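You operate a simulated robot arm through the tools that you are given. There is no shell and no other tool. Be economical: measure what you need, move in short steps, check, and stop when the job is done.

Carry out the task below with a simulated robot arm. There is one attempt and no reset: what you move stays moved.

## Task
Put the two-dot tile on the door end top under the shelf. Put the teal ring on the wall end office side top away on the microscope bench top. Switch the machine three drive switch on. Put the white cup in the bowl of the sink. Put the round black brush on the door end machine top away on the gauge bench top. Put the black rubbing block on the door end office side top away on the packing bench top. Open the wash spares drawer, take the blue brush and put it in the inside of the wash spares drawer, then shut the drawer. Open the blue-label drawer. The order is free. Set down upright: white cup, black rubbing block.

The check looks at the end state, three seconds after you hand in, the way a careful person would. Anything else that was tipped, shoved, dropped, spilled or broken makes it a failure.

## Robot
A 7-joint arm with a two-finger parallel gripper on a trunk, on a base that drives. Base frame: it is fixed to the floor where the robot stands at the start and does not move with it; the origin is under the middle of the robot, x ahead of it, y to its left, z up; the surface under the hand at the start is at about z = 760. Units: mm, rad, N and s.
With the tool pointing down near the work surface it reaches from about 260 to 580 mm from the robot's upright axis, wherever it stands. Its first joint turns from -2.897 to 2.897 rad. Places, roughly: black rubbing block (6x4x5 cm) [700, -2900, 800]; blue brush (6x6x9 cm) [700, -3000, 800]; blue-label drawer [900, -4800, 600]; bowl of the sink [3200, -4900, 700]; door end top under the shelf [1100, -2000, 800]; gauge bench top [-2800, 1200, 800]; inside of the wash spares drawer [3800, -4200, 600]; machine three drive switch [1700, -800, 800]; microscope bench top [3900, -500, 800]; packing bench top [3900, 1200, 800]; round black brush (4x4x14 cm) [1800, -2500, 800]; teal ring (4x4x2 cm) [500, -400, 800]; two-dot tile (5x5x2 cm) [500, -200, 800]; wash spares drawer [3700, -4200, 700]; white cup (7x7x9 cm) [1800, -1500, 800]. Payload 3.4 kg.
The TCP is the grasp point between the finger pads, 30 mm short of the fingertips. In the tool frame z runs along the fingers and y along their closing line. Largest opening 94 mm; finger width 28, thickness 10; the body of the gripper, 50 by 96 mm, starts 55 mm behind the TCP.
Orientation is that of the tool frame in the base frame, as [roll, pitch, yaw] about the fixed x, y, z axes, in that order (R = Rz(yaw) Ry(pitch) Rx(roll)). With the fingers straight down and closing along the base's y, the tool's x points along the base's -x, its y along +y and its z along -z.

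## Interface
- The arm moves only by the tool jog_arm. Its argument "moves" is a list of rows, each an object (a shift or turn left out is 0, a gripper value left out holds the last) with "xyz": the shift along the tool's x, y, z in mm, a list of three; "rotation": the turn, a rotation vector about the tool's x, y, z in degrees, a list of three; "fingers": the gripper command, from -1 (fully open) to 1 (shut), values between in proportion. In form: [{"xyz": [x, y, z], "rotation": [rx, ry, rz], "fingers": fingers}, ...]. A call has 1 to 12 rows; each row shifts and turns the commanded pose from where the row before left it, along the tool's axes as they then stand. A row lasts 0.2 s, in which the tool goes at most 50 mm and 0.15 rad; a call with a longer step from one row to the next is refused whole, and so is a gripper value outside its range. A pose out of reach is approached as far as the arm can. The call stops where the force on the tool passes 40 N (or 10 N more than at its start, if that is more) or the arm is blocked; 0.2 s more then pass. Each finger travels about 72 mm/s and halts on what it meets, pressing with about 35 N; the grip force reading is that of the motor and also rises with nothing between the fingers. The clock runs only during rows and for 0.2 s after the last one: add rows that do not move to give the fingers time. The reply holds the time, the measured pose of the TCP, the force on the tool along the base axes, the opening and the grip force, in the units named above and with some noise, with the torque about the TCP (base axes, N m) and any sound that the robot's microphone picked up.
- Cameras (640 x 400 px; columns grow to the right, rows downward): "scene" is now at [9.5, 128.4, 1546.3]; the picture's right is [-0.40, -0.92, 0.00], its down [-0.70, 0.31, -0.64] and it looks along [0.59, -0.26, -0.77] (base axes); focal length 273 px, centre (320, 200). "wrist" rides on the gripper at [76, 14, -103] in the tool frame; the picture's right is [-0.18, 0.98, 0.00], its down [-0.75, -0.14, -0.64] and it looks along [-0.63, -0.12, 0.77] (tool axes); focal length 243 px, centre (320, 200). There is no depth. A picture from a camera that has moved, and an enlarged one, comes with that camera's place and axes in the base frame and with its lens. The place of the scene camera against the robot may be out by one fixed shift of up to 12 mm in any direction.
- camera(camera): a new picture of that camera. The clock stands still meanwhile.
- slide_trunk(by): slides the trunk up (or, below 0, down) by that many mm; the arm and the scene camera ride with it, the base frame stays. It gives what a move gives, with no picture.
- roll_base(legs): drives the robot by 1 to 6 legs, each [ahead, left, turn to the left] in mm, mm and rad, along the robot's own axes; the way and the turn of a leg run together, so that a leg with both is an arc; at most 1500 mm and 3.142 rad a leg. The arm and the cameras ride along, it lands a little off, and it stops where it bumps. It gives what a move gives.
- head_to(pan, tilt): turns the head with the scene camera to pan (to the left, within 2.705 rad either way) and tilt (down, from -0.506 to 1.204), counted from straight ahead of the robot. It gives what a move gives.
- zoom(camera, box): a new picture of the part [left, top, right, bottom] of that camera's present view, enlarged. The clock stands still meanwhile.
- job_done(): hands the job in; it is judged then, once.

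Go step by step. Nothing tells you exact positions but the pictures and the camera data: compare them with the known pose of the tool, close in by small moves and look again before you grip or let go. The budget is 483 turns and 236 pictures, counting those below and the enlarged ones. Unless the task says otherwise, let go and move clear before handing in.

The tools are called as a command line: name --argument value ..., lists and objects as JSON in quotes. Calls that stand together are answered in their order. jog_arm: Moves the arm, as the interface text tells. Its arguments: {"type":"object","properties":{"moves":{"type":"array","items":{"type":"object","properties":{"xyz":{"type":"array","items":{"type":"number"}},"rotation":{"type":"array","items":{"type":"number"}},"fingers":{"type":"number"}}}}},"required":["moves"]} The other tools are called the same way: slide_trunk (by) slides the trunk up or down; roll_base (legs) drives the base; head_to (pan, tilt) turns the head that bears the scene camera; camera (camera) takes a picture; zoom (camera, box) takes an enlarged picture of a part of a camera's view; job_done () hands the job in.

At the start:

```text
t: 0.0
tcp_pos: [325.8, -105.2, 992.7]
orientation: [3.141, 0.001, -3.141]
wrist_force: [0.5, 0.2, -1.0]
ft_torque: [-0.04, 0.0, 0.0]
width: 93.9
gripper_force: 0.0
trunk travel left (down, up): [-225.0, 161.0]
robot x, y, heading: [3.0, -2.8, -0.003]
head pan, tilt: [-0.414, 0.874]
```

scene: 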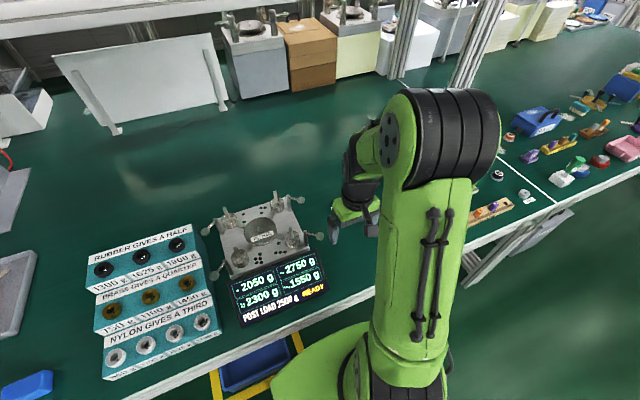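
wrist: 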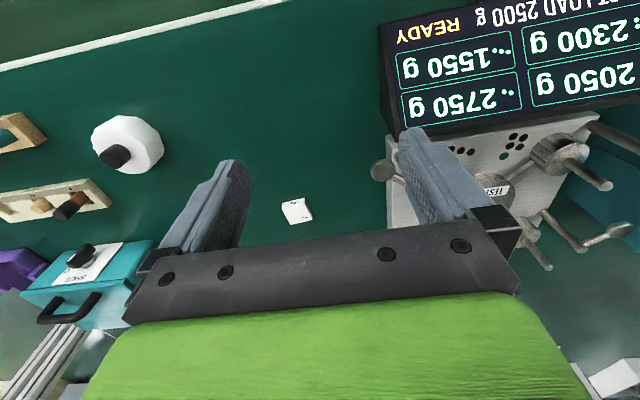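

I see a green bench ahead with a test machine and small objects to the right. First I'll look around with the head to understand the layout.

head_to --pan -0.9 --tilt 0.6

camera --camera "scene"

```text
t: 0.9
tcp_pos: [325.6, -105.3, 994.4]
orientation: [-3.141, 0.0, -3.141]
wrist_force: [-0.3, -0.1, -0.6]
ft_torque: [0.01, 0.01, 0.03]
width: 93.8
gripper_force: 0.1
trunk travel left (down, up): [-225.0, 161.0]
robot x, y, heading: [3.0, 2.7, -0.002]
head pan, tilt: [-0.901, 0.6]
```

```text
233 pictures are left
camera scene: at [-5.9, 90.1, 1569.1], right [-0.78, -0.62, 0.0], down [-0.35, 0.44, -0.82], along [0.51, -0.65, -0.57], focal length 273 px, centre (320, 200)
```

scene: 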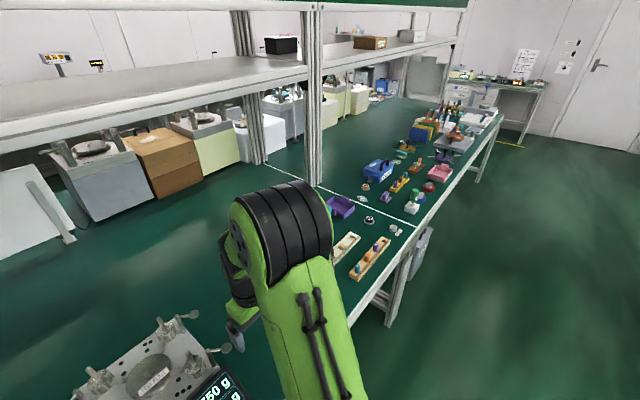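

A long bench runs along -y. I'll look further around the room.

head_to --pan -1.7 --tilt 0.4

camera --camera "scene"

head_to --pan -2.7 --tilt 0.3

camera --camera "scene"

head_to --pan 2.0 --tilt 0.3

camera --camera "scene"

head_to --pan 0.7 --tilt 0.4

camera --camera "scene"

head_to --pan -0.2 --tilt 0.3

camera --camera "scene"

```text
t: 2.0
tcp_pos: [325.8, -105.4, 993.6]
orientation: [-3.141, -0.001, 3.141]
wrist_force: [-0.2, -0.4, -0.2]
ft_torque: [-0.01, 0.0, -0.02]
width: 93.9
gripper_force: 0.1
trunk travel left (down, up): [-225.0, 161.0]
robot x, y, heading: [-1.3, -1.3, 0.002]
head pan, tilt: [-1.7, 0.4]
```

```text
232 pictures are left
camera scene: at [-72.7, 67.4, 1587.3], right [-0.99, 0.13, 0.0], down [0.05, 0.39, -0.92], along [-0.12, -0.91, -0.39], focal length 273 px, centre (320, 200)
```

scene: 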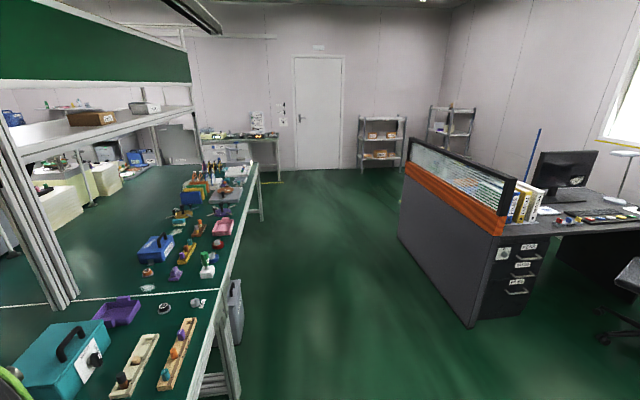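

```text
t: 3.3
tcp_pos: [328.4, -104.3, 993.1]
orientation: [-3.14, 0.0, -3.141]
wrist_force: [0.7, 0.3, 0.3]
ft_torque: [0.01, 0.0, 0.0]
width: 94.0
gripper_force: 0.0
trunk travel left (down, up): [-225.0, 161.0]
robot x, y, heading: [2.8, -1.2, -0.002]
head pan, tilt: [-2.7, 0.3]
```

```text
231 pictures are left
camera scene: at [-145.3, 119.3, 1596.6], right [-0.43, 0.9, 0.0], down [0.27, 0.13, -0.96], along [-0.86, -0.41, -0.3], focal length 273 px, centre (320, 200)
```

scene: 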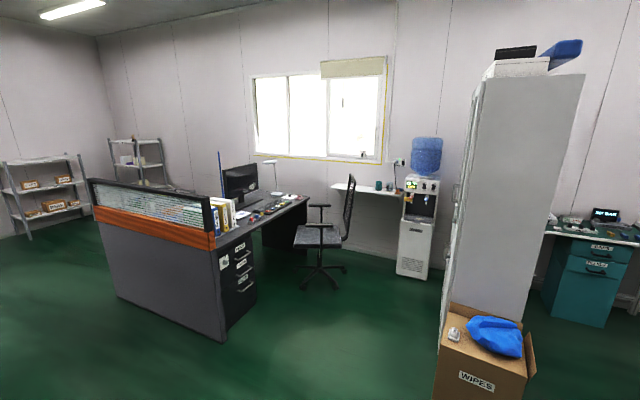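

```text
t: 7.0
tcp_pos: [326.1, -104.8, 994.1]
orientation: [-3.141, 0.0, -3.14]
wrist_force: [0.4, 0.0, 0.0]
ft_torque: [0.02, 0.0, 0.0]
width: 93.9
gripper_force: 0.1
trunk travel left (down, up): [-225.0, 161.0]
robot x, y, heading: [0.2, 0.9, -0.003]
head pan, tilt: [2.0, 0.3]
```

```text
230 pictures are left
camera scene: at [-99.7, 244.2, 1596.6], right [0.91, 0.42, 0.0], down [0.12, -0.27, -0.96], along [-0.4, 0.87, -0.3], focal length 273 px, centre (320, 200)
```

scene: 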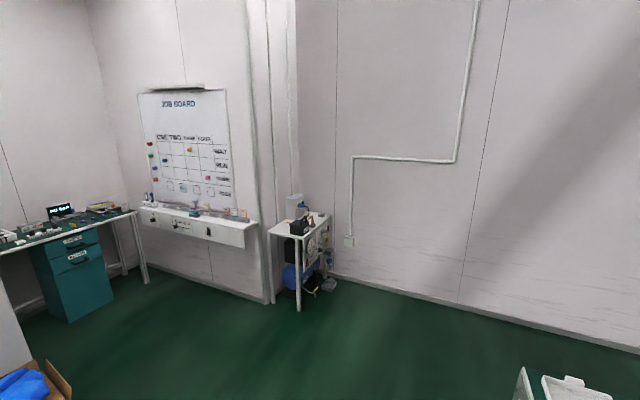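

```text
t: 8.5
tcp_pos: [326.9, -104.9, 993.2]
orientation: [-3.14, -0.001, 3.141]
wrist_force: [0.1, -0.2, 1.0]
ft_torque: [0.03, 0.0, 0.01]
width: 94.1
gripper_force: 0.0
trunk travel left (down, up): [-225.0, 161.0]
robot x, y, heading: [0.1, -1.3, -0.003]
head pan, tilt: [0.7, 0.4]
```

```text
229 pictures are left
camera scene: at [9.9, 219.1, 1587.3], right [0.64, -0.76, 0.0], down [-0.3, -0.25, -0.92], along [0.7, 0.59, -0.39], focal length 273 px, centre (320, 200)
```

scene: 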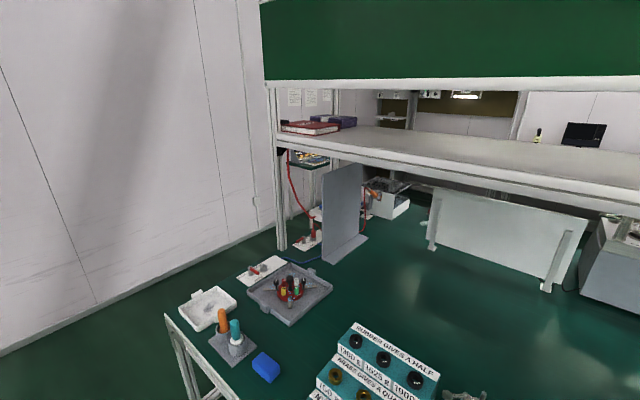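

```text
t: 9.7
tcp_pos: [325.8, -105.6, 993.1]
orientation: [-3.141, 0.001, 3.14]
wrist_force: [-0.2, -0.1, 0.1]
ft_torque: [-0.03, 0.01, 0.0]
width: 94.0
gripper_force: 0.1
trunk travel left (down, up): [-225.0, 161.0]
robot x, y, heading: [1.0, -1.1, -0.0]
head pan, tilt: [-0.201, 0.3]
```

```text
228 pictures are left
camera scene: at [30.6, 140.8, 1596.6], right [-0.2, -0.98, 0.0], down [-0.29, 0.06, -0.96], along [0.94, -0.19, -0.3], focal length 273 px, centre (320, 200)
```

scene: 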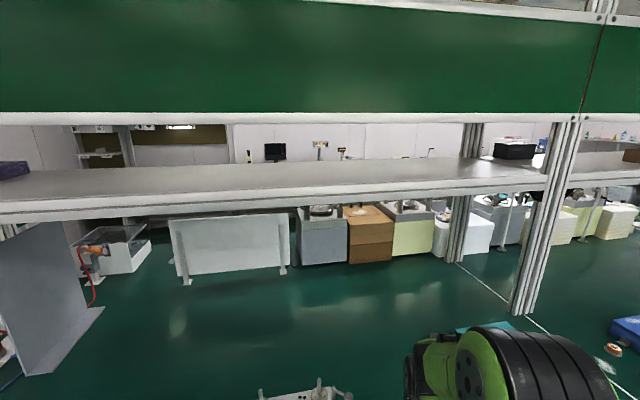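

Layout is clear: a double-sided bench, shelf between x≈850–1300, bench edge at x≈240. I'll zoom on the tile and ring with both cameras.

zoom --camera "wrist" --box '[0, 80, 360, 305]'

head_to --pan -0.8 --tilt 1.0

camera --camera "scene"

```text
1.78 times, centred on (180, 192) of wrist
camera zoom: at [248.5, -91.8, 1097.4], right [0.18, 0.98, 0.0], down [0.75, -0.14, 0.64], along [0.63, -0.12, -0.77], focal length 431 px, centre (569, 213)
```

zoom: 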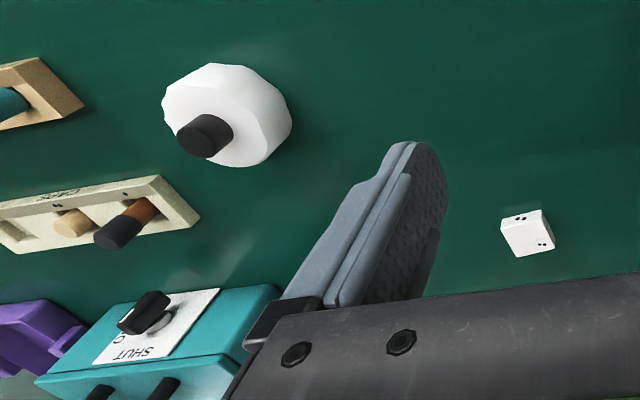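

```text
t: 10.8
tcp_pos: [325.8, -105.2, 993.4]
orientation: [-3.141, 0.0, 3.14]
wrist_force: [0.0, -0.9, 0.3]
ft_torque: [-0.01, 0.03, -0.01]
width: 94.0
gripper_force: 0.1
trunk travel left (down, up): [-225.0, 161.0]
robot x, y, heading: [2.4, -2.2, 0.001]
head pan, tilt: [-0.799, 1.0]
```

```text
226 pictures are left
camera scene: at [-12.2, 109.4, 1537.2], right [-0.72, -0.7, 0.0], down [-0.59, 0.6, -0.54], along [0.38, -0.39, -0.84], focal length 273 px, centre (320, 200)
```

scene: 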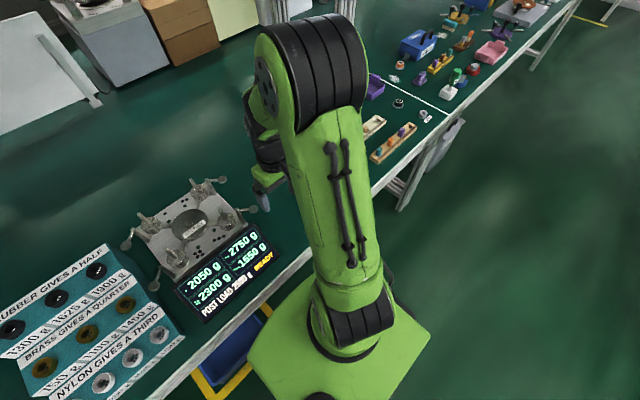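

Tile near (525,-187), aligned with the base axes. Moving above it.

jog_arm --moves '[{"xyz": [-33, -13.6, 20], "fingers": -1}, {"xyz": [-33, -13.6, 20]}, {"xyz": [-33, -13.6, 20]}, {"xyz": [-33, -13.6, 20]}, {"xyz": [-33, -13.6, 20]}, {"xyz": [-34, -13.6, 20]}, {"xyz": [0, 0, 0]}]'

camera --camera "wrist"

```text
t: 12.4
tcp_pos: [523.7, -186.2, 873.2]
orientation: [-3.142, 0.001, 3.141]
wrist_force: [-0.5, 0.1, 0.5]
ft_torque: [0.0, 0.0, 0.03]
width: 93.8
gripper_force: 0.0
trunk travel left (down, up): [-225.0, 161.0]
robot x, y, heading: [1.5, -0.2, 0.001]
head pan, tilt: [-0.799, 1.0]
```

```text
225 pictures are left
camera wrist: at [447.0, -173.6, 977.2], right [0.18, 0.98, 0.0], down [0.75, -0.14, 0.64], along [0.63, -0.12, -0.77], focal length 243 px, centre (320, 200)
```

wrist: 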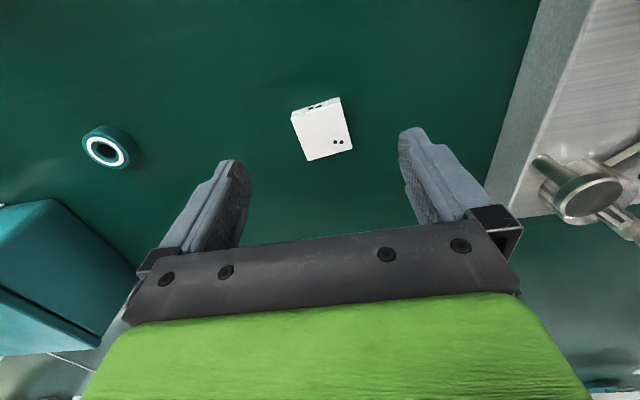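

jog_arm --moves '[{"xyz": [-13, -4, 0], "rotation": [0, 0, -5]}, {"xyz": [0, 0, 40]}, {"xyz": [0, 0, 36]}, {"xyz": [0, 0, 0]}]'

camera --camera "wrist"

```text
t: 13.4
tcp_pos: [538.8, -190.3, 797.1]
orientation: [-3.141, 0.001, -3.054]
wrist_force: [0.0, 0.4, -0.5]
ft_torque: [-0.01, -0.02, -0.02]
width: 94.2
gripper_force: 0.1
trunk travel left (down, up): [-225.0, 161.0]
robot x, y, heading: [-2.0, -2.1, -0.001]
head pan, tilt: [-0.799, 1.0]
```

```text
224 pictures are left
camera wrist: at [459.6, -184.8, 901.0], right [0.1, 1.0, 0.0], down [0.76, -0.07, 0.64], along [0.64, -0.06, -0.77], focal length 243 px, centre (320, 200)
```

wrist: 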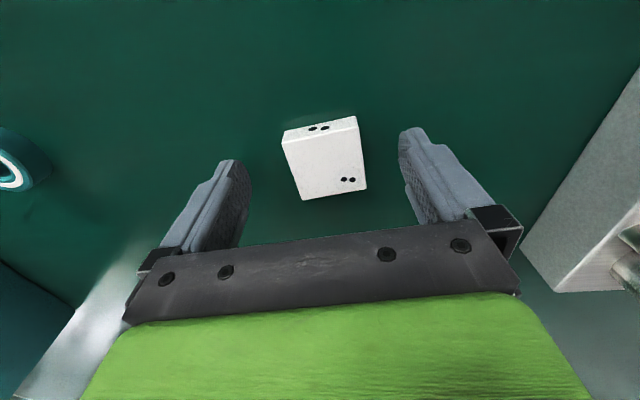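

Tile sits between the fingers. Closing.

jog_arm --moves '[{"fingers": 1}, {"fingers": 1}, {"fingers": 1}, {"fingers": 1}, {"fingers": 1}]'

jog_arm --moves '[{"xyz": [0, 0, -40]}, {"xyz": [0, 0, -40]}, {"xyz": [0, 0, -40]}]'

camera --camera "wrist"

```text
t: 14.6
tcp_pos: [537.9, -192.4, 797.9]
orientation: [3.141, 0.002, -3.054]
wrist_force: [0.0, 0.1, -0.1]
ft_torque: [0.0, 0.0, -0.01]
width: 42.9
gripper_force: 34.8
trunk travel left (down, up): [-225.0, 161.0]
robot x, y, heading: [0.4, -2.5, -0.003]
head pan, tilt: [-0.799, 1.0]
```

```text
t: 15.4
tcp_pos: [538.5, -191.5, 916.9]
orientation: [3.141, 0.0, -3.056]
wrist_force: [0.4, 0.1, -1.3]
ft_torque: [-0.02, 0.0, -0.02]
width: 43.5
gripper_force: 34.8
trunk travel left (down, up): [-225.0, 161.0]
robot x, y, heading: [-3.4, -2.3, -0.0]
head pan, tilt: [-0.799, 1.0]
```

```text
223 pictures are left
camera wrist: at [459.4, -184.5, 1021.5], right [0.1, 1.0, 0.0], down [0.76, -0.08, 0.64], along [0.64, -0.06, -0.77], focal length 243 px, centre (320, 200)
```

wrist: 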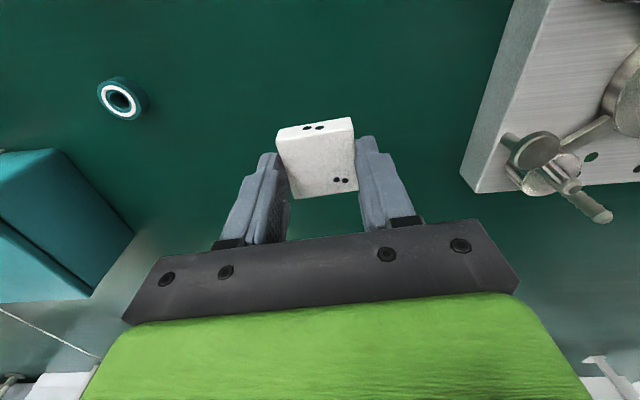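

Tile held. Retracting the arm then driving along the bench towards the door end, a bit away from it.

jog_arm --moves '[{"xyz": [40, 0, -25]}, {"xyz": [40, 0, -25]}, {"xyz": [40, 0, -25]}, {"xyz": [40, 10, -25]}, {"xyz": [40, 20, 0]}, {"xyz": [0, 40, 0]}, {"xyz": [0, 40, 0]}, {"xyz": [0, 40, 0]}]'

roll_base --legs '[[-200, 0, 0], [0, -1300, 0]]'

head_to --pan -0.3 --tilt 0.6

camera --camera "scene"

```text
t: 17.2
tcp_pos: [326.6, -58.4, 1017.1]
orientation: [-3.14, -0.001, -3.056]
wrist_force: [0.4, 0.8, -0.6]
ft_torque: [-0.01, 0.0, -0.01]
width: 43.0
gripper_force: 35.3
trunk travel left (down, up): [-225.0, 161.0]
robot x, y, heading: [-1.7, -6.6, -0.002]
head pan, tilt: [-0.799, 1.0]
```

```text
t: 24.9
tcp_pos: [131.6, -1360.9, 1017.7]
orientation: [-3.141, 0.0, -3.049]
wrist_force: [1.1, -0.4, -1.0]
ft_torque: [0.02, 0.01, 0.03]
width: 43.0
gripper_force: 35.0
trunk travel left (down, up): [-225.0, 161.0]
robot x, y, heading: [-194.6, -1306.1, 0.007]
head pan, tilt: [-0.799, 1.0]
```

```text
t: 25.9
tcp_pos: [131.3, -1360.3, 1016.9]
orientation: [-3.141, 0.001, -3.046]
wrist_force: [-0.6, 0.5, -0.6]
ft_torque: [-0.02, 0.0, 0.01]
width: 42.9
gripper_force: 34.3
trunk travel left (down, up): [-225.0, 161.0]
robot x, y, heading: [-196.9, -1305.1, 0.009]
head pan, tilt: [-0.3, 0.6]
```

```text
222 pictures are left
camera scene: at [-172.1, -1171.2, 1569.0], right [-0.29, -0.96, 0.0], down [-0.54, 0.16, -0.82], along [0.79, -0.24, -0.57], focal length 273 px, centre (320, 200)
```

scene: 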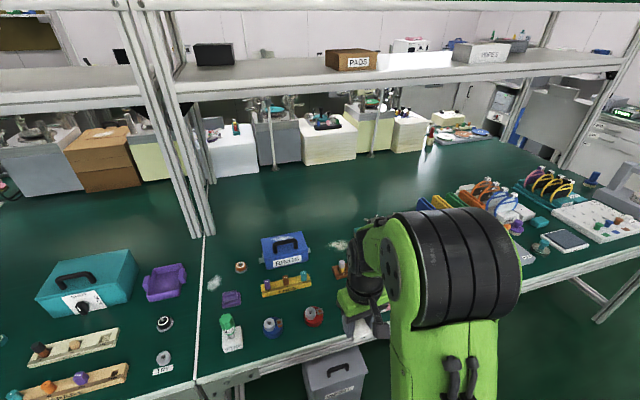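

roll_base --legs '[[-100, -1200, 0]]'

head_to --pan -0.5 --tilt 0.6

camera --camera "scene"

head_to --pan -1.2 --tilt 0.5

camera --camera "scene"

```text
t: 31.9
tcp_pos: [40.3, -2558.0, 1018.7]
orientation: [3.141, 0.0, -3.047]
wrist_force: [-0.2, -0.3, -0.5]
ft_torque: [-0.01, 0.03, 0.02]
width: 42.5
gripper_force: 34.5
trunk travel left (down, up): [-225.0, 161.0]
robot x, y, heading: [-285.4, -2502.1, 0.008]
head pan, tilt: [-0.3, 0.6]
```

```text
t: 32.7
tcp_pos: [40.0, -2557.3, 1017.3]
orientation: [3.141, 0.0, -3.048]
wrist_force: [0.5, -0.1, -1.3]
ft_torque: [-0.01, -0.02, 0.01]
width: 43.2
gripper_force: 34.7
trunk travel left (down, up): [-225.0, 161.0]
robot x, y, heading: [-283.9, -2503.0, 0.009]
head pan, tilt: [-0.499, 0.6]
```

```text
221 pictures are left
camera scene: at [-270.5, -2383.9, 1569.1], right [-0.47, -0.88, 0.0], down [-0.5, 0.27, -0.83], along [0.73, -0.39, -0.56], focal length 273 px, centre (320, 200)
```

scene: 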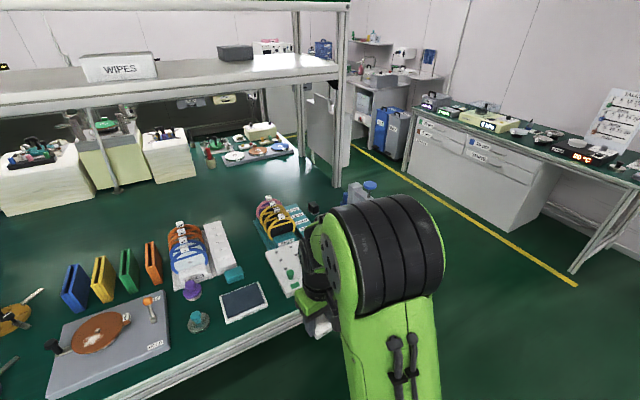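

```text
t: 33.8
tcp_pos: [40.9, -2556.9, 1017.8]
orientation: [3.141, 0.001, -3.047]
wrist_force: [0.7, -0.2, -0.7]
ft_torque: [-0.03, -0.03, 0.01]
width: 42.9
gripper_force: 34.8
trunk travel left (down, up): [-225.0, 161.0]
robot x, y, heading: [-287.7, -2498.2, 0.008]
head pan, tilt: [-1.201, 0.499]
```

```text
220 pictures are left
camera scene: at [-314.9, -2426.8, 1578.2], right [-0.93, -0.37, 0.0], down [-0.18, 0.45, -0.88], along [0.32, -0.82, -0.48], focal length 273 px, centre (320, 200)
```

scene: 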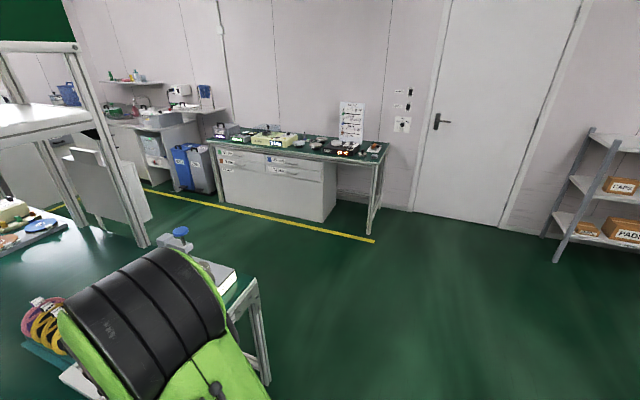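

The door end is blocked by a panel, so I'll place the tile from the office side around y≈-1800. I'll check clearance under the bench edge.

roll_base --legs '[[0, 650, 0]]'

head_to --pan 0.5 --tilt 0.8

camera --camera "scene"

head_to --pan -0.7 --tilt 0.8

camera --camera "scene"

```text
t: 37.4
tcp_pos: [36.7, -1910.8, 1018.1]
orientation: [3.14, 0.0, -3.054]
wrist_force: [-0.2, -0.4, -1.0]
ft_torque: [-0.02, -0.05, 0.0]
width: 43.1
gripper_force: 34.9
trunk travel left (down, up): [-225.0, 161.0]
robot x, y, heading: [-289.2, -1855.3, 0.007]
head pan, tilt: [-1.201, 0.499]
```

```text
t: 39.1
tcp_pos: [37.2, -1911.4, 1017.5]
orientation: [3.142, 0.001, -3.053]
wrist_force: [-0.4, 0.2, -0.5]
ft_torque: [0.01, -0.01, 0.01]
width: 42.9
gripper_force: 35.0
trunk travel left (down, up): [-225.0, 161.0]
robot x, y, heading: [-291.2, -1854.1, 0.002]
head pan, tilt: [0.499, 0.799]
```

```text
219 pictures are left
camera scene: at [-279.6, -1655.5, 1552.2], right [0.48, -0.88, 0.0], down [-0.63, -0.34, -0.7], along [0.61, 0.33, -0.72], focal length 273 px, centre (320, 200)
```

scene: 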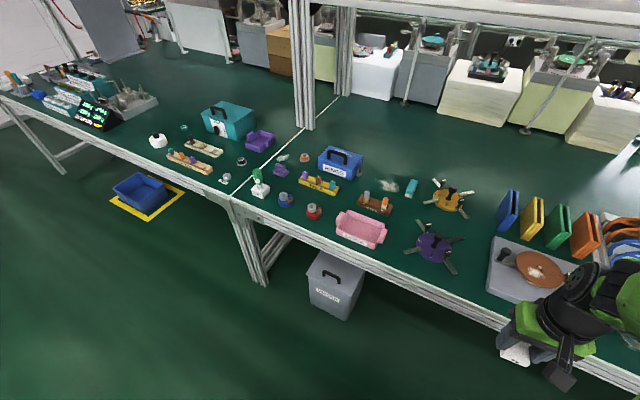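

```text
t: 40.5
tcp_pos: [37.5, -1911.8, 1016.5]
orientation: [3.14, -0.002, -3.051]
wrist_force: [-0.2, 1.0, -0.3]
ft_torque: [-0.01, -0.02, 0.02]
width: 43.2
gripper_force: 34.9
trunk travel left (down, up): [-225.0, 161.0]
robot x, y, heading: [-287.5, -1855.7, 0.0]
head pan, tilt: [-0.7, 0.799]
```

```text
218 pictures are left
camera scene: at [-288.5, -1746.0, 1552.2], right [-0.64, -0.77, 0.0], down [-0.55, 0.46, -0.7], along [0.53, -0.45, -0.72], focal length 273 px, centre (320, 200)
```

scene: 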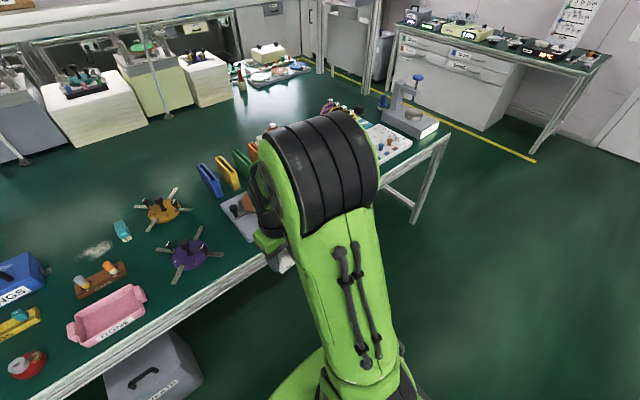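

Under the bench is open here. Driving up to the bench at y≈-1830.

roll_base --legs '[[285, 25, 0]]'

head_to --pan 0.0 --tilt 0.7

jog_arm --moves '[{"xyz": [-30, 0, 0], "rotation": [0, -8, 0]}, {"xyz": [-40, 0, 0], "rotation": [0, -8, 0]}, {"xyz": [-40, 0, 10], "rotation": [0, -8, 0]}, {"xyz": [-30, 0, 25], "rotation": [0, -8, 0]}, {"xyz": [-30, 0, 30], "rotation": [0, -8, 0]}, {"xyz": [-30, 0, 30]}, {"xyz": [-30, 0, 30]}, {"xyz": [-30, 0, 30]}, {"xyz": [0, 0, 0]}]'

camera --camera "scene"

```text
t: 42.5
tcp_pos: [323.5, -1885.3, 1016.7]
orientation: [3.141, -0.002, -3.053]
wrist_force: [0.9, -0.2, -1.1]
ft_torque: [0.01, -0.03, -0.02]
width: 43.1
gripper_force: 35.0
trunk travel left (down, up): [-225.0, 161.0]
robot x, y, heading: [-2.5, -1828.1, -0.003]
head pan, tilt: [-0.7, 0.799]
```

```text
t: 43.5
tcp_pos: [320.9, -1886.7, 1017.7]
orientation: [-3.14, -0.002, -3.054]
wrist_force: [0.5, 1.0, -1.1]
ft_torque: [0.01, 0.02, 0.01]
width: 43.1
gripper_force: 34.6
trunk travel left (down, up): [-225.0, 161.0]
robot x, y, heading: [-2.3, -1828.1, -0.005]
head pan, tilt: [0.0, 0.7]
```

```text
t: 45.5
tcp_pos: [636.2, -1856.4, 994.2]
orientation: [3.141, 0.697, -3.054]
wrist_force: [0.2, 0.1, -0.4]
ft_torque: [0.01, -0.01, 0.0]
width: 43.2
gripper_force: 34.6
trunk travel left (down, up): [-225.0, 161.0]
robot x, y, heading: [-3.2, -1826.5, -0.001]
head pan, tilt: [0.0, 0.7]
```

```text
217 pictures are left
camera scene: at [18.8, -1668.7, 1560.5], right [0.0, -1.0, 0.0], down [-0.64, 0.0, -0.77], along [0.77, 0.0, -0.64], focal length 273 px, centre (320, 200)
```

scene: 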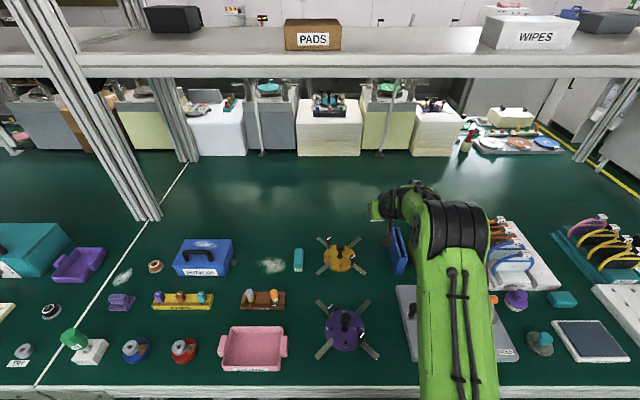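

jog_arm --moves '[{"xyz": [-14, 0, 42]}, {"xyz": [-14, 0, 42]}, {"xyz": [-14, 0, 42]}, {"xyz": [-14, 0, 42]}, {"xyz": [0, 0, 0]}]'

camera --camera "wrist"

```text
t: 46.7
tcp_pos: [728.0, -1854.3, 920.5]
orientation: [3.141, 0.696, -3.054]
wrist_force: [0.5, 0.4, -0.9]
ft_torque: [-0.02, 0.01, 0.02]
width: 43.1
gripper_force: 35.1
out of reach, approached as far as the arm can: row 3, 4
trunk travel left (down, up): [-225.0, 161.0]
robot x, y, heading: [-6.4, -1828.3, 0.007]
head pan, tilt: [0.0, 0.7]
```

```text
216 pictures are left
camera wrist: at [601.8, -1851.8, 951.0], right [0.05, 0.99, 0.12], down [0.18, -0.13, 0.98], along [0.98, -0.03, -0.18], focal length 243 px, centre (320, 200)
```

wrist: 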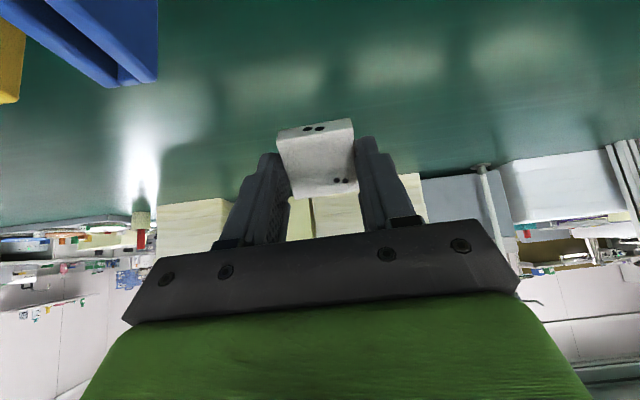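

The reach ends at x≈735. I'll see whether the base can go under the bench edge; looking down first.

head_to --pan 0.6 --tilt 1.2

camera --camera "scene"

```text
t: 47.7
tcp_pos: [728.4, -1853.7, 920.0]
orientation: [3.141, 0.698, -3.054]
wrist_force: [0.3, 0.6, -1.0]
ft_torque: [-0.04, -0.01, 0.01]
width: 43.1
gripper_force: 34.8
trunk travel left (down, up): [-225.0, 161.0]
robot x, y, heading: [-4.8, -1833.3, -0.001]
head pan, tilt: [0.6, 1.201]
```

```text
215 pictures are left
camera scene: at [-18.8, -1637.1, 1524.5], right [0.57, -0.82, 0.0], down [-0.77, -0.53, -0.36], along [0.3, 0.21, -0.93], focal length 273 px, centre (320, 200)
```

scene: 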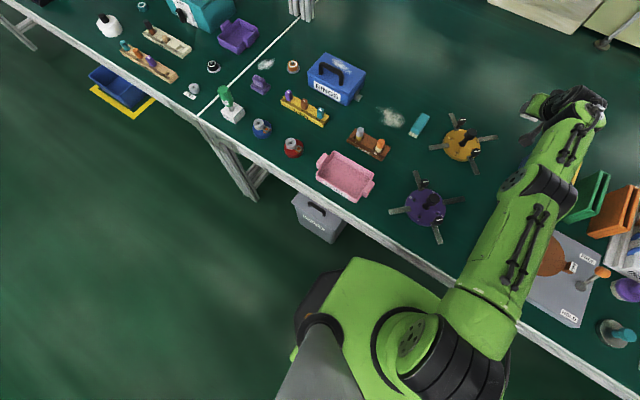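

roll_base --legs '[[40, 0, 0]]'

roll_base --legs '[[40, 0, 0]]'

```text
t: 48.6
tcp_pos: [768.8, -1853.4, 918.5]
orientation: [3.141, 0.698, -3.052]
wrist_force: [0.0, 0.7, -1.0]
ft_torque: [-0.01, -0.01, -0.02]
width: 42.9
gripper_force: 35.4
trunk travel left (down, up): [-225.0, 161.0]
robot x, y, heading: [35.8, -1828.0, 0.001]
head pan, tilt: [0.6, 1.201]
```

```text
t: 49.5
tcp_pos: [810.2, -1854.3, 918.1]
orientation: [3.141, 0.694, -3.052]
wrist_force: [0.3, -0.5, -1.2]
ft_torque: [-0.01, 0.03, 0.01]
width: 43.3
gripper_force: 34.6
trunk travel left (down, up): [-225.0, 161.0]
robot x, y, heading: [72.9, -1825.5, -0.003]
head pan, tilt: [0.6, 1.201]
```

No bump. Let me look before going further.

camera --camera "scene"

```text
214 pictures are left
camera scene: at [64.2, -1637.0, 1524.5], right [0.57, -0.82, 0.0], down [-0.77, -0.53, -0.36], along [0.3, 0.21, -0.93], focal length 273 px, centre (320, 200)
```

scene: 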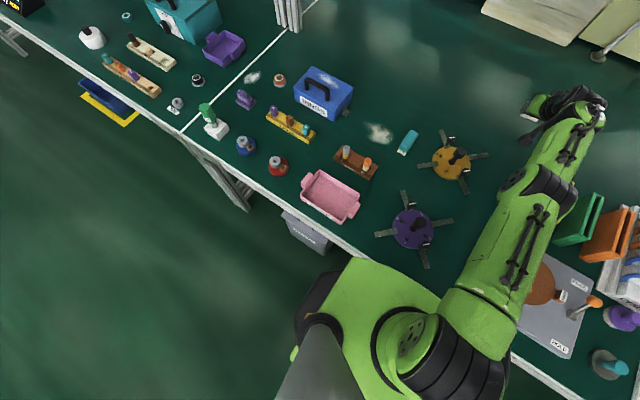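

roll_base --legs '[[40, 0, 0]]'

jog_arm --moves '[{"xyz": [20, 0, 30]}, {"xyz": [20, 0, 30], "rotation": [0, -4, 0]}, {"xyz": [0, 0, 0]}]'

camera --camera "wrist"

```text
t: 50.3
tcp_pos: [813.0, -1852.5, 923.8]
orientation: [3.14, 0.702, -3.052]
wrist_force: [0.1, -0.2, -0.7]
ft_torque: [-0.01, 0.0, -0.02]
width: 43.3
gripper_force: 35.2
trunk travel left (down, up): [-225.0, 161.0]
robot x, y, heading: [83.5, -1828.4, -0.002]
head pan, tilt: [0.6, 1.201]
stopped in leg 1: the robot was blocked; the commanded pose is now the measured one
```

```text
t: 51.1
tcp_pos: [812.3, -1854.5, 856.2]
orientation: [-3.14, 0.778, -3.055]
wrist_force: [-0.6, -0.4, -0.4]
ft_torque: [0.03, -0.04, 0.02]
width: 43.1
gripper_force: 35.1
out of reach, approached as far as the arm can: row 1
trunk travel left (down, up): [-225.0, 161.0]
robot x, y, heading: [87.0, -1828.0, 0.002]
head pan, tilt: [0.6, 1.201]
```

```text
213 pictures are left
camera wrist: at [684.6, -1852.2, 876.5], right [0.04, 0.99, 0.13], down [0.1, -0.13, 0.99], along [0.99, -0.03, -0.11], focal length 243 px, centre (320, 200)
```

wrist: 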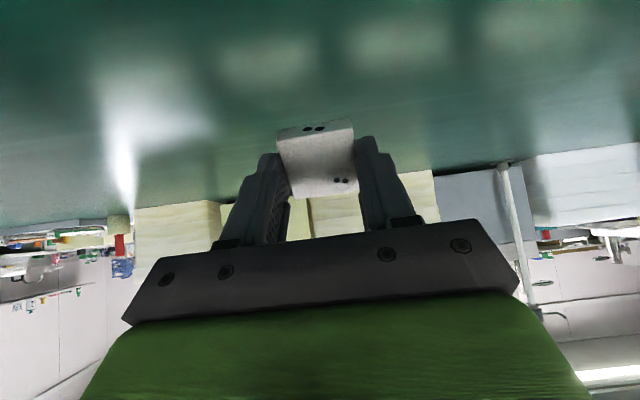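

jog_arm --moves '[{"rotation": [0, -7.5, 0]}, {"rotation": [0, -7.5, 0]}, {"xyz": [-2, 0, 30]}, {"xyz": [-2, 0, 30]}, {"xyz": [0, 0, 0]}]'

head_to --pan -0.1 --tilt 0.6

camera --camera "scene"

```text
t: 52.3
tcp_pos: [834.0, -1851.4, 841.3]
orientation: [-3.14, 1.037, -3.051]
wrist_force: [0.1, -0.7, -0.5]
ft_torque: [0.01, 0.0, -0.02]
width: 42.8
gripper_force: 34.6
out of reach, approached as far as the arm can: row 3, 4
trunk travel left (down, up): [-225.0, 161.0]
robot x, y, heading: [92.7, -1827.7, 0.001]
head pan, tilt: [0.6, 1.201]
```

```text
t: 53.4
tcp_pos: [832.4, -1852.7, 841.1]
orientation: [-3.139, 1.037, -3.051]
wrist_force: [-0.7, 0.1, -0.9]
ft_torque: [0.04, 0.01, -0.01]
width: 43.0
gripper_force: 34.9
trunk travel left (down, up): [-225.0, 161.0]
robot x, y, heading: [86.3, -1828.0, -0.001]
head pan, tilt: [-0.099, 0.6]
```

```text
212 pictures are left
camera scene: at [100.6, -1677.2, 1568.9], right [-0.1, -1.0, 0.0], down [-0.56, 0.06, -0.83], along [0.83, -0.08, -0.56], focal length 273 px, centre (320, 200)
```

scene: 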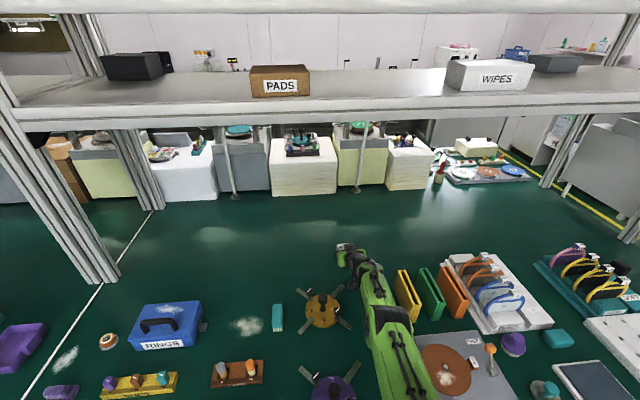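

The arm is nearly straight at x=834. I'll raise the tool and lower the trunk cautiously to gain reach.

jog_arm --moves '[{"xyz": [-34, 0, -20]}, {"xyz": [-34, 0, -20]}, {"xyz": [-34, 0, -20]}, {"xyz": [0, 0, 0]}]'

slide_trunk --by -50

slide_trunk --by -50

```text
t: 54.4
tcp_pos: [830.9, -1850.8, 962.8]
orientation: [-3.141, 1.038, -3.052]
wrist_force: [-0.2, -1.2, -0.6]
ft_torque: [0.0, 0.03, 0.0]
width: 43.1
gripper_force: 35.0
trunk travel left (down, up): [-225.0, 161.0]
robot x, y, heading: [90.2, -1829.9, -0.002]
head pan, tilt: [-0.099, 0.6]
```

```text
t: 55.3
tcp_pos: [841.0, -1852.0, 902.4]
orientation: [3.141, 1.027, -3.051]
wrist_force: [0.3, 0.4, -1.2]
ft_torque: [0.03, 0.02, -0.02]
width: 43.1
gripper_force: 34.4
trunk travel left (down, up): [-175.0, 211.0]
robot x, y, heading: [89.6, -1827.5, -0.001]
head pan, tilt: [-0.099, 0.6]
```

```text
t: 56.2
tcp_pos: [839.9, -1851.2, 852.7]
orientation: [3.139, 1.028, -3.052]
wrist_force: [0.3, -0.5, -1.0]
ft_torque: [-0.01, 0.06, -0.01]
width: 43.0
gripper_force: 35.2
trunk travel left (down, up): [-125.0, 261.0]
robot x, y, heading: [87.5, -1826.8, -0.001]
head pan, tilt: [-0.099, 0.6]
```

jog_arm --moves '[{"xyz": [2, 0, 30]}, {"xyz": [2, 0, 30]}, {"xyz": [0, 0, 0]}]'

camera --camera "wrist"

head_to --pan -0.1 --tilt 0.8

camera --camera "scene"

```text
t: 57.0
tcp_pos: [855.8, -1846.8, 823.3]
orientation: [3.14, 1.028, -3.054]
wrist_force: [0.4, 0.3, -1.0]
ft_torque: [0.0, 0.03, 0.02]
width: 43.0
gripper_force: 35.0
out of reach, approached as far as the arm can: row 1, 2
trunk travel left (down, up): [-125.0, 261.0]
robot x, y, heading: [88.1, -1827.5, 0.004]
head pan, tilt: [-0.099, 0.6]
```

```text
211 pictures are left
camera wrist: at [726.3, -1843.9, 812.2], right [0.01, 0.99, 0.16], down [-0.15, -0.16, 0.98], along [0.99, -0.03, 0.14], focal length 243 px, centre (320, 200)
```

wrist: 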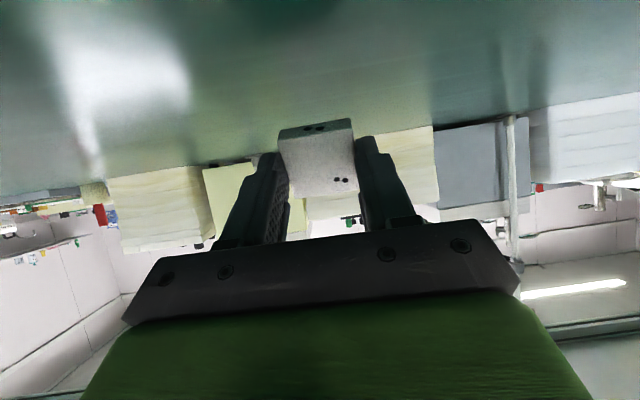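

```text
t: 57.8
tcp_pos: [855.8, -1845.4, 822.4]
orientation: [-3.141, 1.028, -3.053]
wrist_force: [-0.3, 0.4, -0.5]
ft_torque: [-0.01, 0.02, 0.03]
width: 43.0
gripper_force: 34.4
trunk travel left (down, up): [-125.0, 261.0]
robot x, y, heading: [85.5, -1824.2, 0.0]
head pan, tilt: [-0.099, 0.799]
```

```text
210 pictures are left
camera scene: at [107.0, -1676.5, 1452.8], right [-0.1, -1.0, 0.0], down [-0.71, 0.07, -0.7], along [0.69, -0.07, -0.72], focal length 273 px, centre (320, 200)
```

scene: 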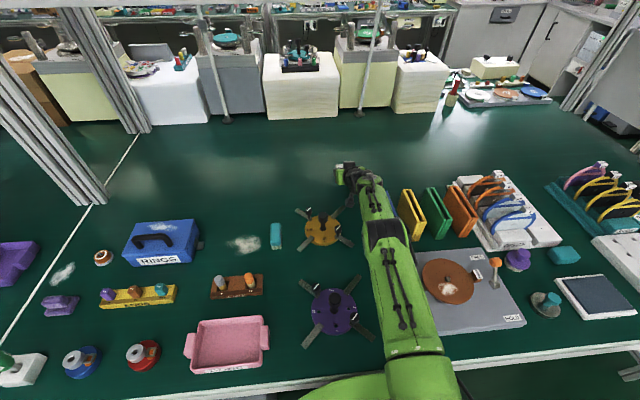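

jog_arm --moves '[{"xyz": [8, 0, 6]}, {"xyz": [8, 0, 6]}, {"xyz": [0, 0, 0]}]'

camera --camera "wrist"

```text
t: 58.5
tcp_pos: [857.8, -1843.5, 809.1]
orientation: [-3.135, 1.035, -3.047]
wrist_force: [-0.9, 0.8, 1.2]
ft_torque: [0.03, 0.31, -0.01]
width: 43.1
gripper_force: 35.0
out of reach, approached as far as the arm can: row 2
trunk travel left (down, up): [-125.0, 261.0]
robot x, y, heading: [85.8, -1829.4, 0.001]
head pan, tilt: [-0.099, 0.799]
```

```text
209 pictures are left
camera wrist: at [728.3, -1843.0, 797.3], right [0.01, 0.99, 0.16], down [-0.15, -0.15, 0.98], along [0.99, -0.03, 0.15], focal length 243 px, centre (320, 200)
```

wrist: 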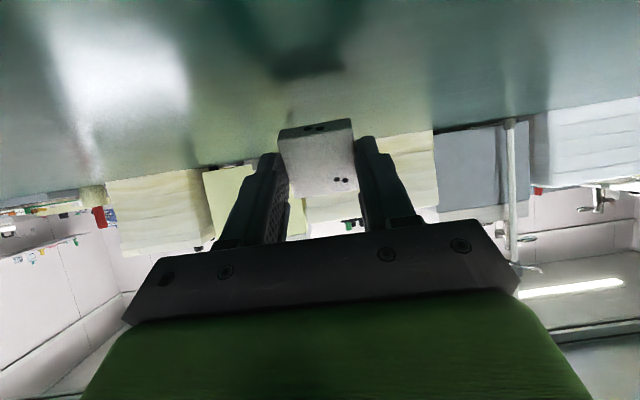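

jog_arm --moves '[{"xyz": [5, 0, 1]}, {"xyz": [0, 0, 0]}]'

```text
t: 59.1
tcp_pos: [855.6, -1844.9, 805.1]
orientation: [-3.14, 1.031, -3.052]
wrist_force: [2.0, -2.0, 3.8]
ft_torque: [0.0, 0.53, 0.32]
width: 43.3
gripper_force: 35.1
trunk travel left (down, up): [-125.0, 261.0]
robot x, y, heading: [90.1, -1831.2, -0.002]
head pan, tilt: [-0.099, 0.799]
```

The tile touches the bench. Releasing gently.

jog_arm --moves '[{"fingers": 0.0}, {"fingers": -0.4}, {"fingers": -0.4}, {"fingers": -0.4}]'

camera --camera "wrist"

```text
t: 60.1
tcp_pos: [856.0, -1844.6, 804.4]
orientation: [3.141, 1.029, -3.053]
wrist_force: [1.5, -2.1, 5.1]
ft_torque: [0.0, 0.52, 0.29]
width: 65.7
gripper_force: 0.1
trunk travel left (down, up): [-125.0, 261.0]
robot x, y, heading: [88.3, -1828.4, -0.002]
head pan, tilt: [-0.099, 0.799]
```

```text
208 pictures are left
camera wrist: at [726.2, -1843.1, 793.7], right [0.01, 0.99, 0.16], down [-0.15, -0.15, 0.98], along [0.99, -0.03, 0.14], focal length 243 px, centre (320, 200)
```

wrist: 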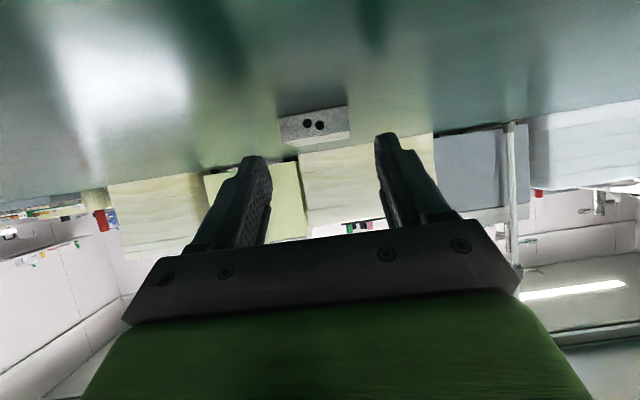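

jog_arm --moves '[{"xyz": [-8, 0, -10], "fingers": -1}, {"xyz": [-25, 0, -35]}, {"xyz": [-25, 0, -35]}, {"xyz": [-25, 0, -35]}, {"xyz": [-25, 0, -35]}, {"xyz": [0, 0, 0]}]'

slide_trunk --by 100

zoom --camera "scene" --box '[0, 50, 480, 350]'

camera --camera "wrist"

```text
t: 61.5
tcp_pos: [783.9, -1850.9, 974.6]
orientation: [3.141, 1.028, -3.052]
wrist_force: [-0.3, -0.5, -0.2]
ft_torque: [0.0, 0.01, -0.02]
width: 94.2
gripper_force: 0.1
trunk travel left (down, up): [-125.0, 261.0]
robot x, y, heading: [86.0, -1828.4, -0.001]
head pan, tilt: [-0.099, 0.799]
```

```text
t: 62.9
tcp_pos: [784.3, -1850.9, 1057.8]
orientation: [-3.141, 1.023, -3.054]
wrist_force: [-0.6, 0.0, 0.0]
ft_torque: [-0.01, 0.02, 0.01]
width: 93.9
gripper_force: 0.0
trunk travel left (down, up): [-225.0, 161.0]
robot x, y, heading: [78.9, -1827.2, -0.0]
head pan, tilt: [-0.099, 0.799]
```

```text
1.33 times, centred on (240, 200) of scene
camera zoom: at [108.7, -1676.6, 1540.0], right [-0.1, -1.0, 0.0], down [-0.72, 0.07, -0.69], along [0.69, -0.07, -0.72], focal length 364 px, centre (427, 200)
```

zoom: 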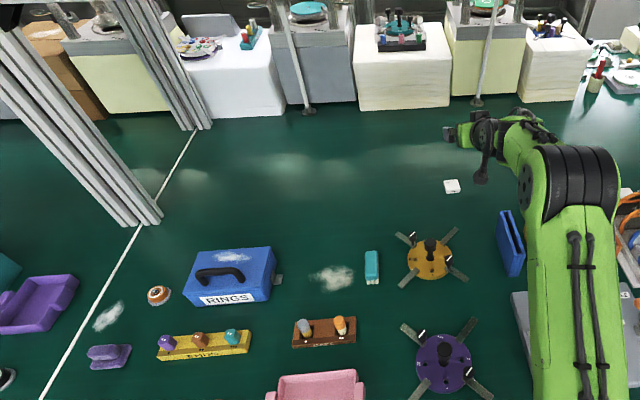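

```text
206 pictures are left
camera wrist: at [653.7, -1849.2, 1048.3], right [0.01, 0.99, 0.16], down [-0.14, -0.15, 0.98], along [0.99, -0.03, 0.14], focal length 243 px, centre (320, 200)
```

wrist: 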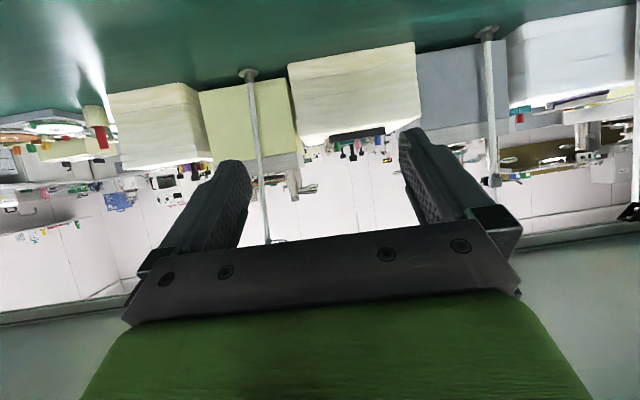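

Tile lies flat at about x≈886, just inside the shelf's front. I want it deeper: I'll flip the hand (camera on top) and push it with the closed fingertips.

jog_arm --moves '[{"xyz": [25, 0, -35], "fingers": 1}, {"xyz": [25, 0, -35]}, {"xyz": [25, 0, -35]}, {"xyz": [0, 0, 0], "rotation": [0, 0, 8.5]}, {"rotation": [0, 0, 8.5]}, {"rotation": [0, 0, 8.5]}, {"rotation": [0, 0, 8.5]}, {"rotation": [0, 0, 8.5]}, {"rotation": [0, 0, 8.5]}, {"rotation": [0, 0, 8.5]}, {"xyz": [0, 0, 0]}]'

```text
t: 65.3
tcp_pos: [652.9, -1861.6, 1051.2]
orientation: [2.186, 0.448, 1.956]
wrist_force: [0.6, 0.0, 0.0]
ft_torque: [0.03, 0.02, -0.02]
width: 0.0
gripper_force: 33.3
trunk travel left (down, up): [-225.0, 161.0]
robot x, y, heading: [83.0, -1828.6, -0.002]
head pan, tilt: [-0.099, 0.799]
```

jog_arm --moves '[{"rotation": [0, 0, 8.5]}, {"rotation": [0, 0, 8.5]}, {"rotation": [0, 0, 8.5]}, {"rotation": [0, 0, 8.5]}, {"rotation": [0, 0, 8.5]}, {"rotation": [0, 0, 8.5]}, {"rotation": [0, 0, 8.5]}, {"rotation": [0, 0, 8.5]}, {"rotation": [0, 0, 8.5]}, {"rotation": [0, 0, 8.5]}, {"rotation": [0, 0, 8.5]}, {"xyz": [0, 0, 0]}]'

```text
t: 67.9
tcp_pos: [651.1, -1863.8, 1054.8]
orientation: [2.499, -0.866, 0.865]
wrist_force: [-0.9, -0.1, -1.0]
ft_torque: [0.01, 0.02, -0.01]
width: 0.0
gripper_force: 33.1
trunk travel left (down, up): [-225.0, 161.0]
robot x, y, heading: [85.7, -1825.6, 0.001]
head pan, tilt: [-0.099, 0.799]
```

jog_arm --moves '[{"rotation": [0, 0, 7]}, {"rotation": [0, 0, 7]}, {"rotation": [0, 0, 7]}, {"rotation": [0, 0, 6]}, {"xyz": [0, 0, 0]}]'

camera --camera "wrist"

```text
t: 69.1
tcp_pos: [650.6, -1862.7, 1054.9]
orientation: [-3.139, -1.027, 0.084]
wrist_force: [0.1, -0.2, 0.1]
ft_torque: [0.02, 0.03, 0.01]
width: 0.3
gripper_force: 32.6
trunk travel left (down, up): [-225.0, 161.0]
robot x, y, heading: [81.1, -1825.9, 0.0]
head pan, tilt: [-0.099, 0.799]
```

```text
205 pictures are left
camera wrist: at [602.3, -1882.1, 1174.4], right [-0.01, -0.99, -0.16], down [-0.95, 0.06, -0.31], along [0.32, 0.15, -0.94], focal length 243 px, centre (320, 200)
```

wrist: 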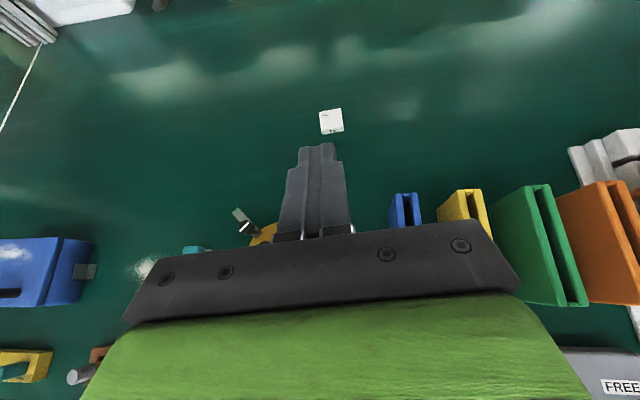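

Tile at (894,-1842). Tilting further, lowering the trunk, then approaching behind the tile.

jog_arm --moves '[{"rotation": [0, 8, 0]}, {"rotation": [0, 8, 0]}, {"xyz": [0, 0, 0]}]'

slide_trunk --by -130

```text
t: 69.9
tcp_pos: [650.6, -1861.7, 1054.4]
orientation: [3.141, -1.309, 0.089]
wrist_force: [-0.5, 0.3, -0.4]
ft_torque: [-0.04, 0.0, 0.03]
width: 0.0
gripper_force: 32.8
trunk travel left (down, up): [-225.0, 161.0]
robot x, y, heading: [80.7, -1830.1, -0.001]
head pan, tilt: [-0.099, 0.799]
```

```text
t: 71.5
tcp_pos: [655.7, -1861.2, 935.9]
orientation: [3.14, -1.306, 0.088]
wrist_force: [0.0, -0.7, 0.1]
ft_torque: [0.03, 0.0, -0.02]
width: 0.1
gripper_force: 32.3
trunk travel left (down, up): [-95.0, 291.0]
robot x, y, heading: [84.3, -1830.5, 0.001]
head pan, tilt: [-0.099, 0.799]
```

jog_arm --moves '[{"xyz": [-18, 0, 37]}, {"xyz": [-18, 0, 37]}, {"xyz": [-18, 0, 37]}, {"xyz": [-18, 0, 37]}, {"xyz": [-18, 0, 37]}, {"xyz": [0, 0, 0]}]'

camera --camera "wrist"

```text
t: 72.9
tcp_pos: [810.5, -1848.9, 798.8]
orientation: [-3.141, -1.307, 0.088]
wrist_force: [-0.1, 0.8, 0.1]
ft_torque: [-0.01, -0.01, 0.0]
width: 0.0
gripper_force: 33.0
trunk travel left (down, up): [-95.0, 291.0]
robot x, y, heading: [89.2, -1830.5, 0.002]
head pan, tilt: [-0.099, 0.799]
```

```text
204 pictures are left
camera wrist: at [731.9, -1870.8, 900.1], right [0.04, -0.98, -0.18], down [-0.83, 0.07, -0.56], along [0.56, 0.17, -0.81], focal length 243 px, centre (320, 200)
```

wrist: 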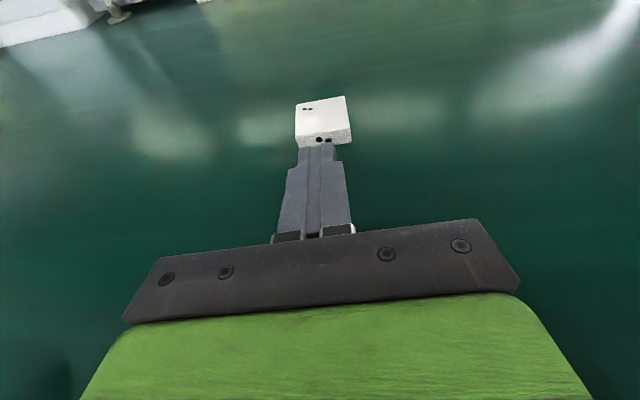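

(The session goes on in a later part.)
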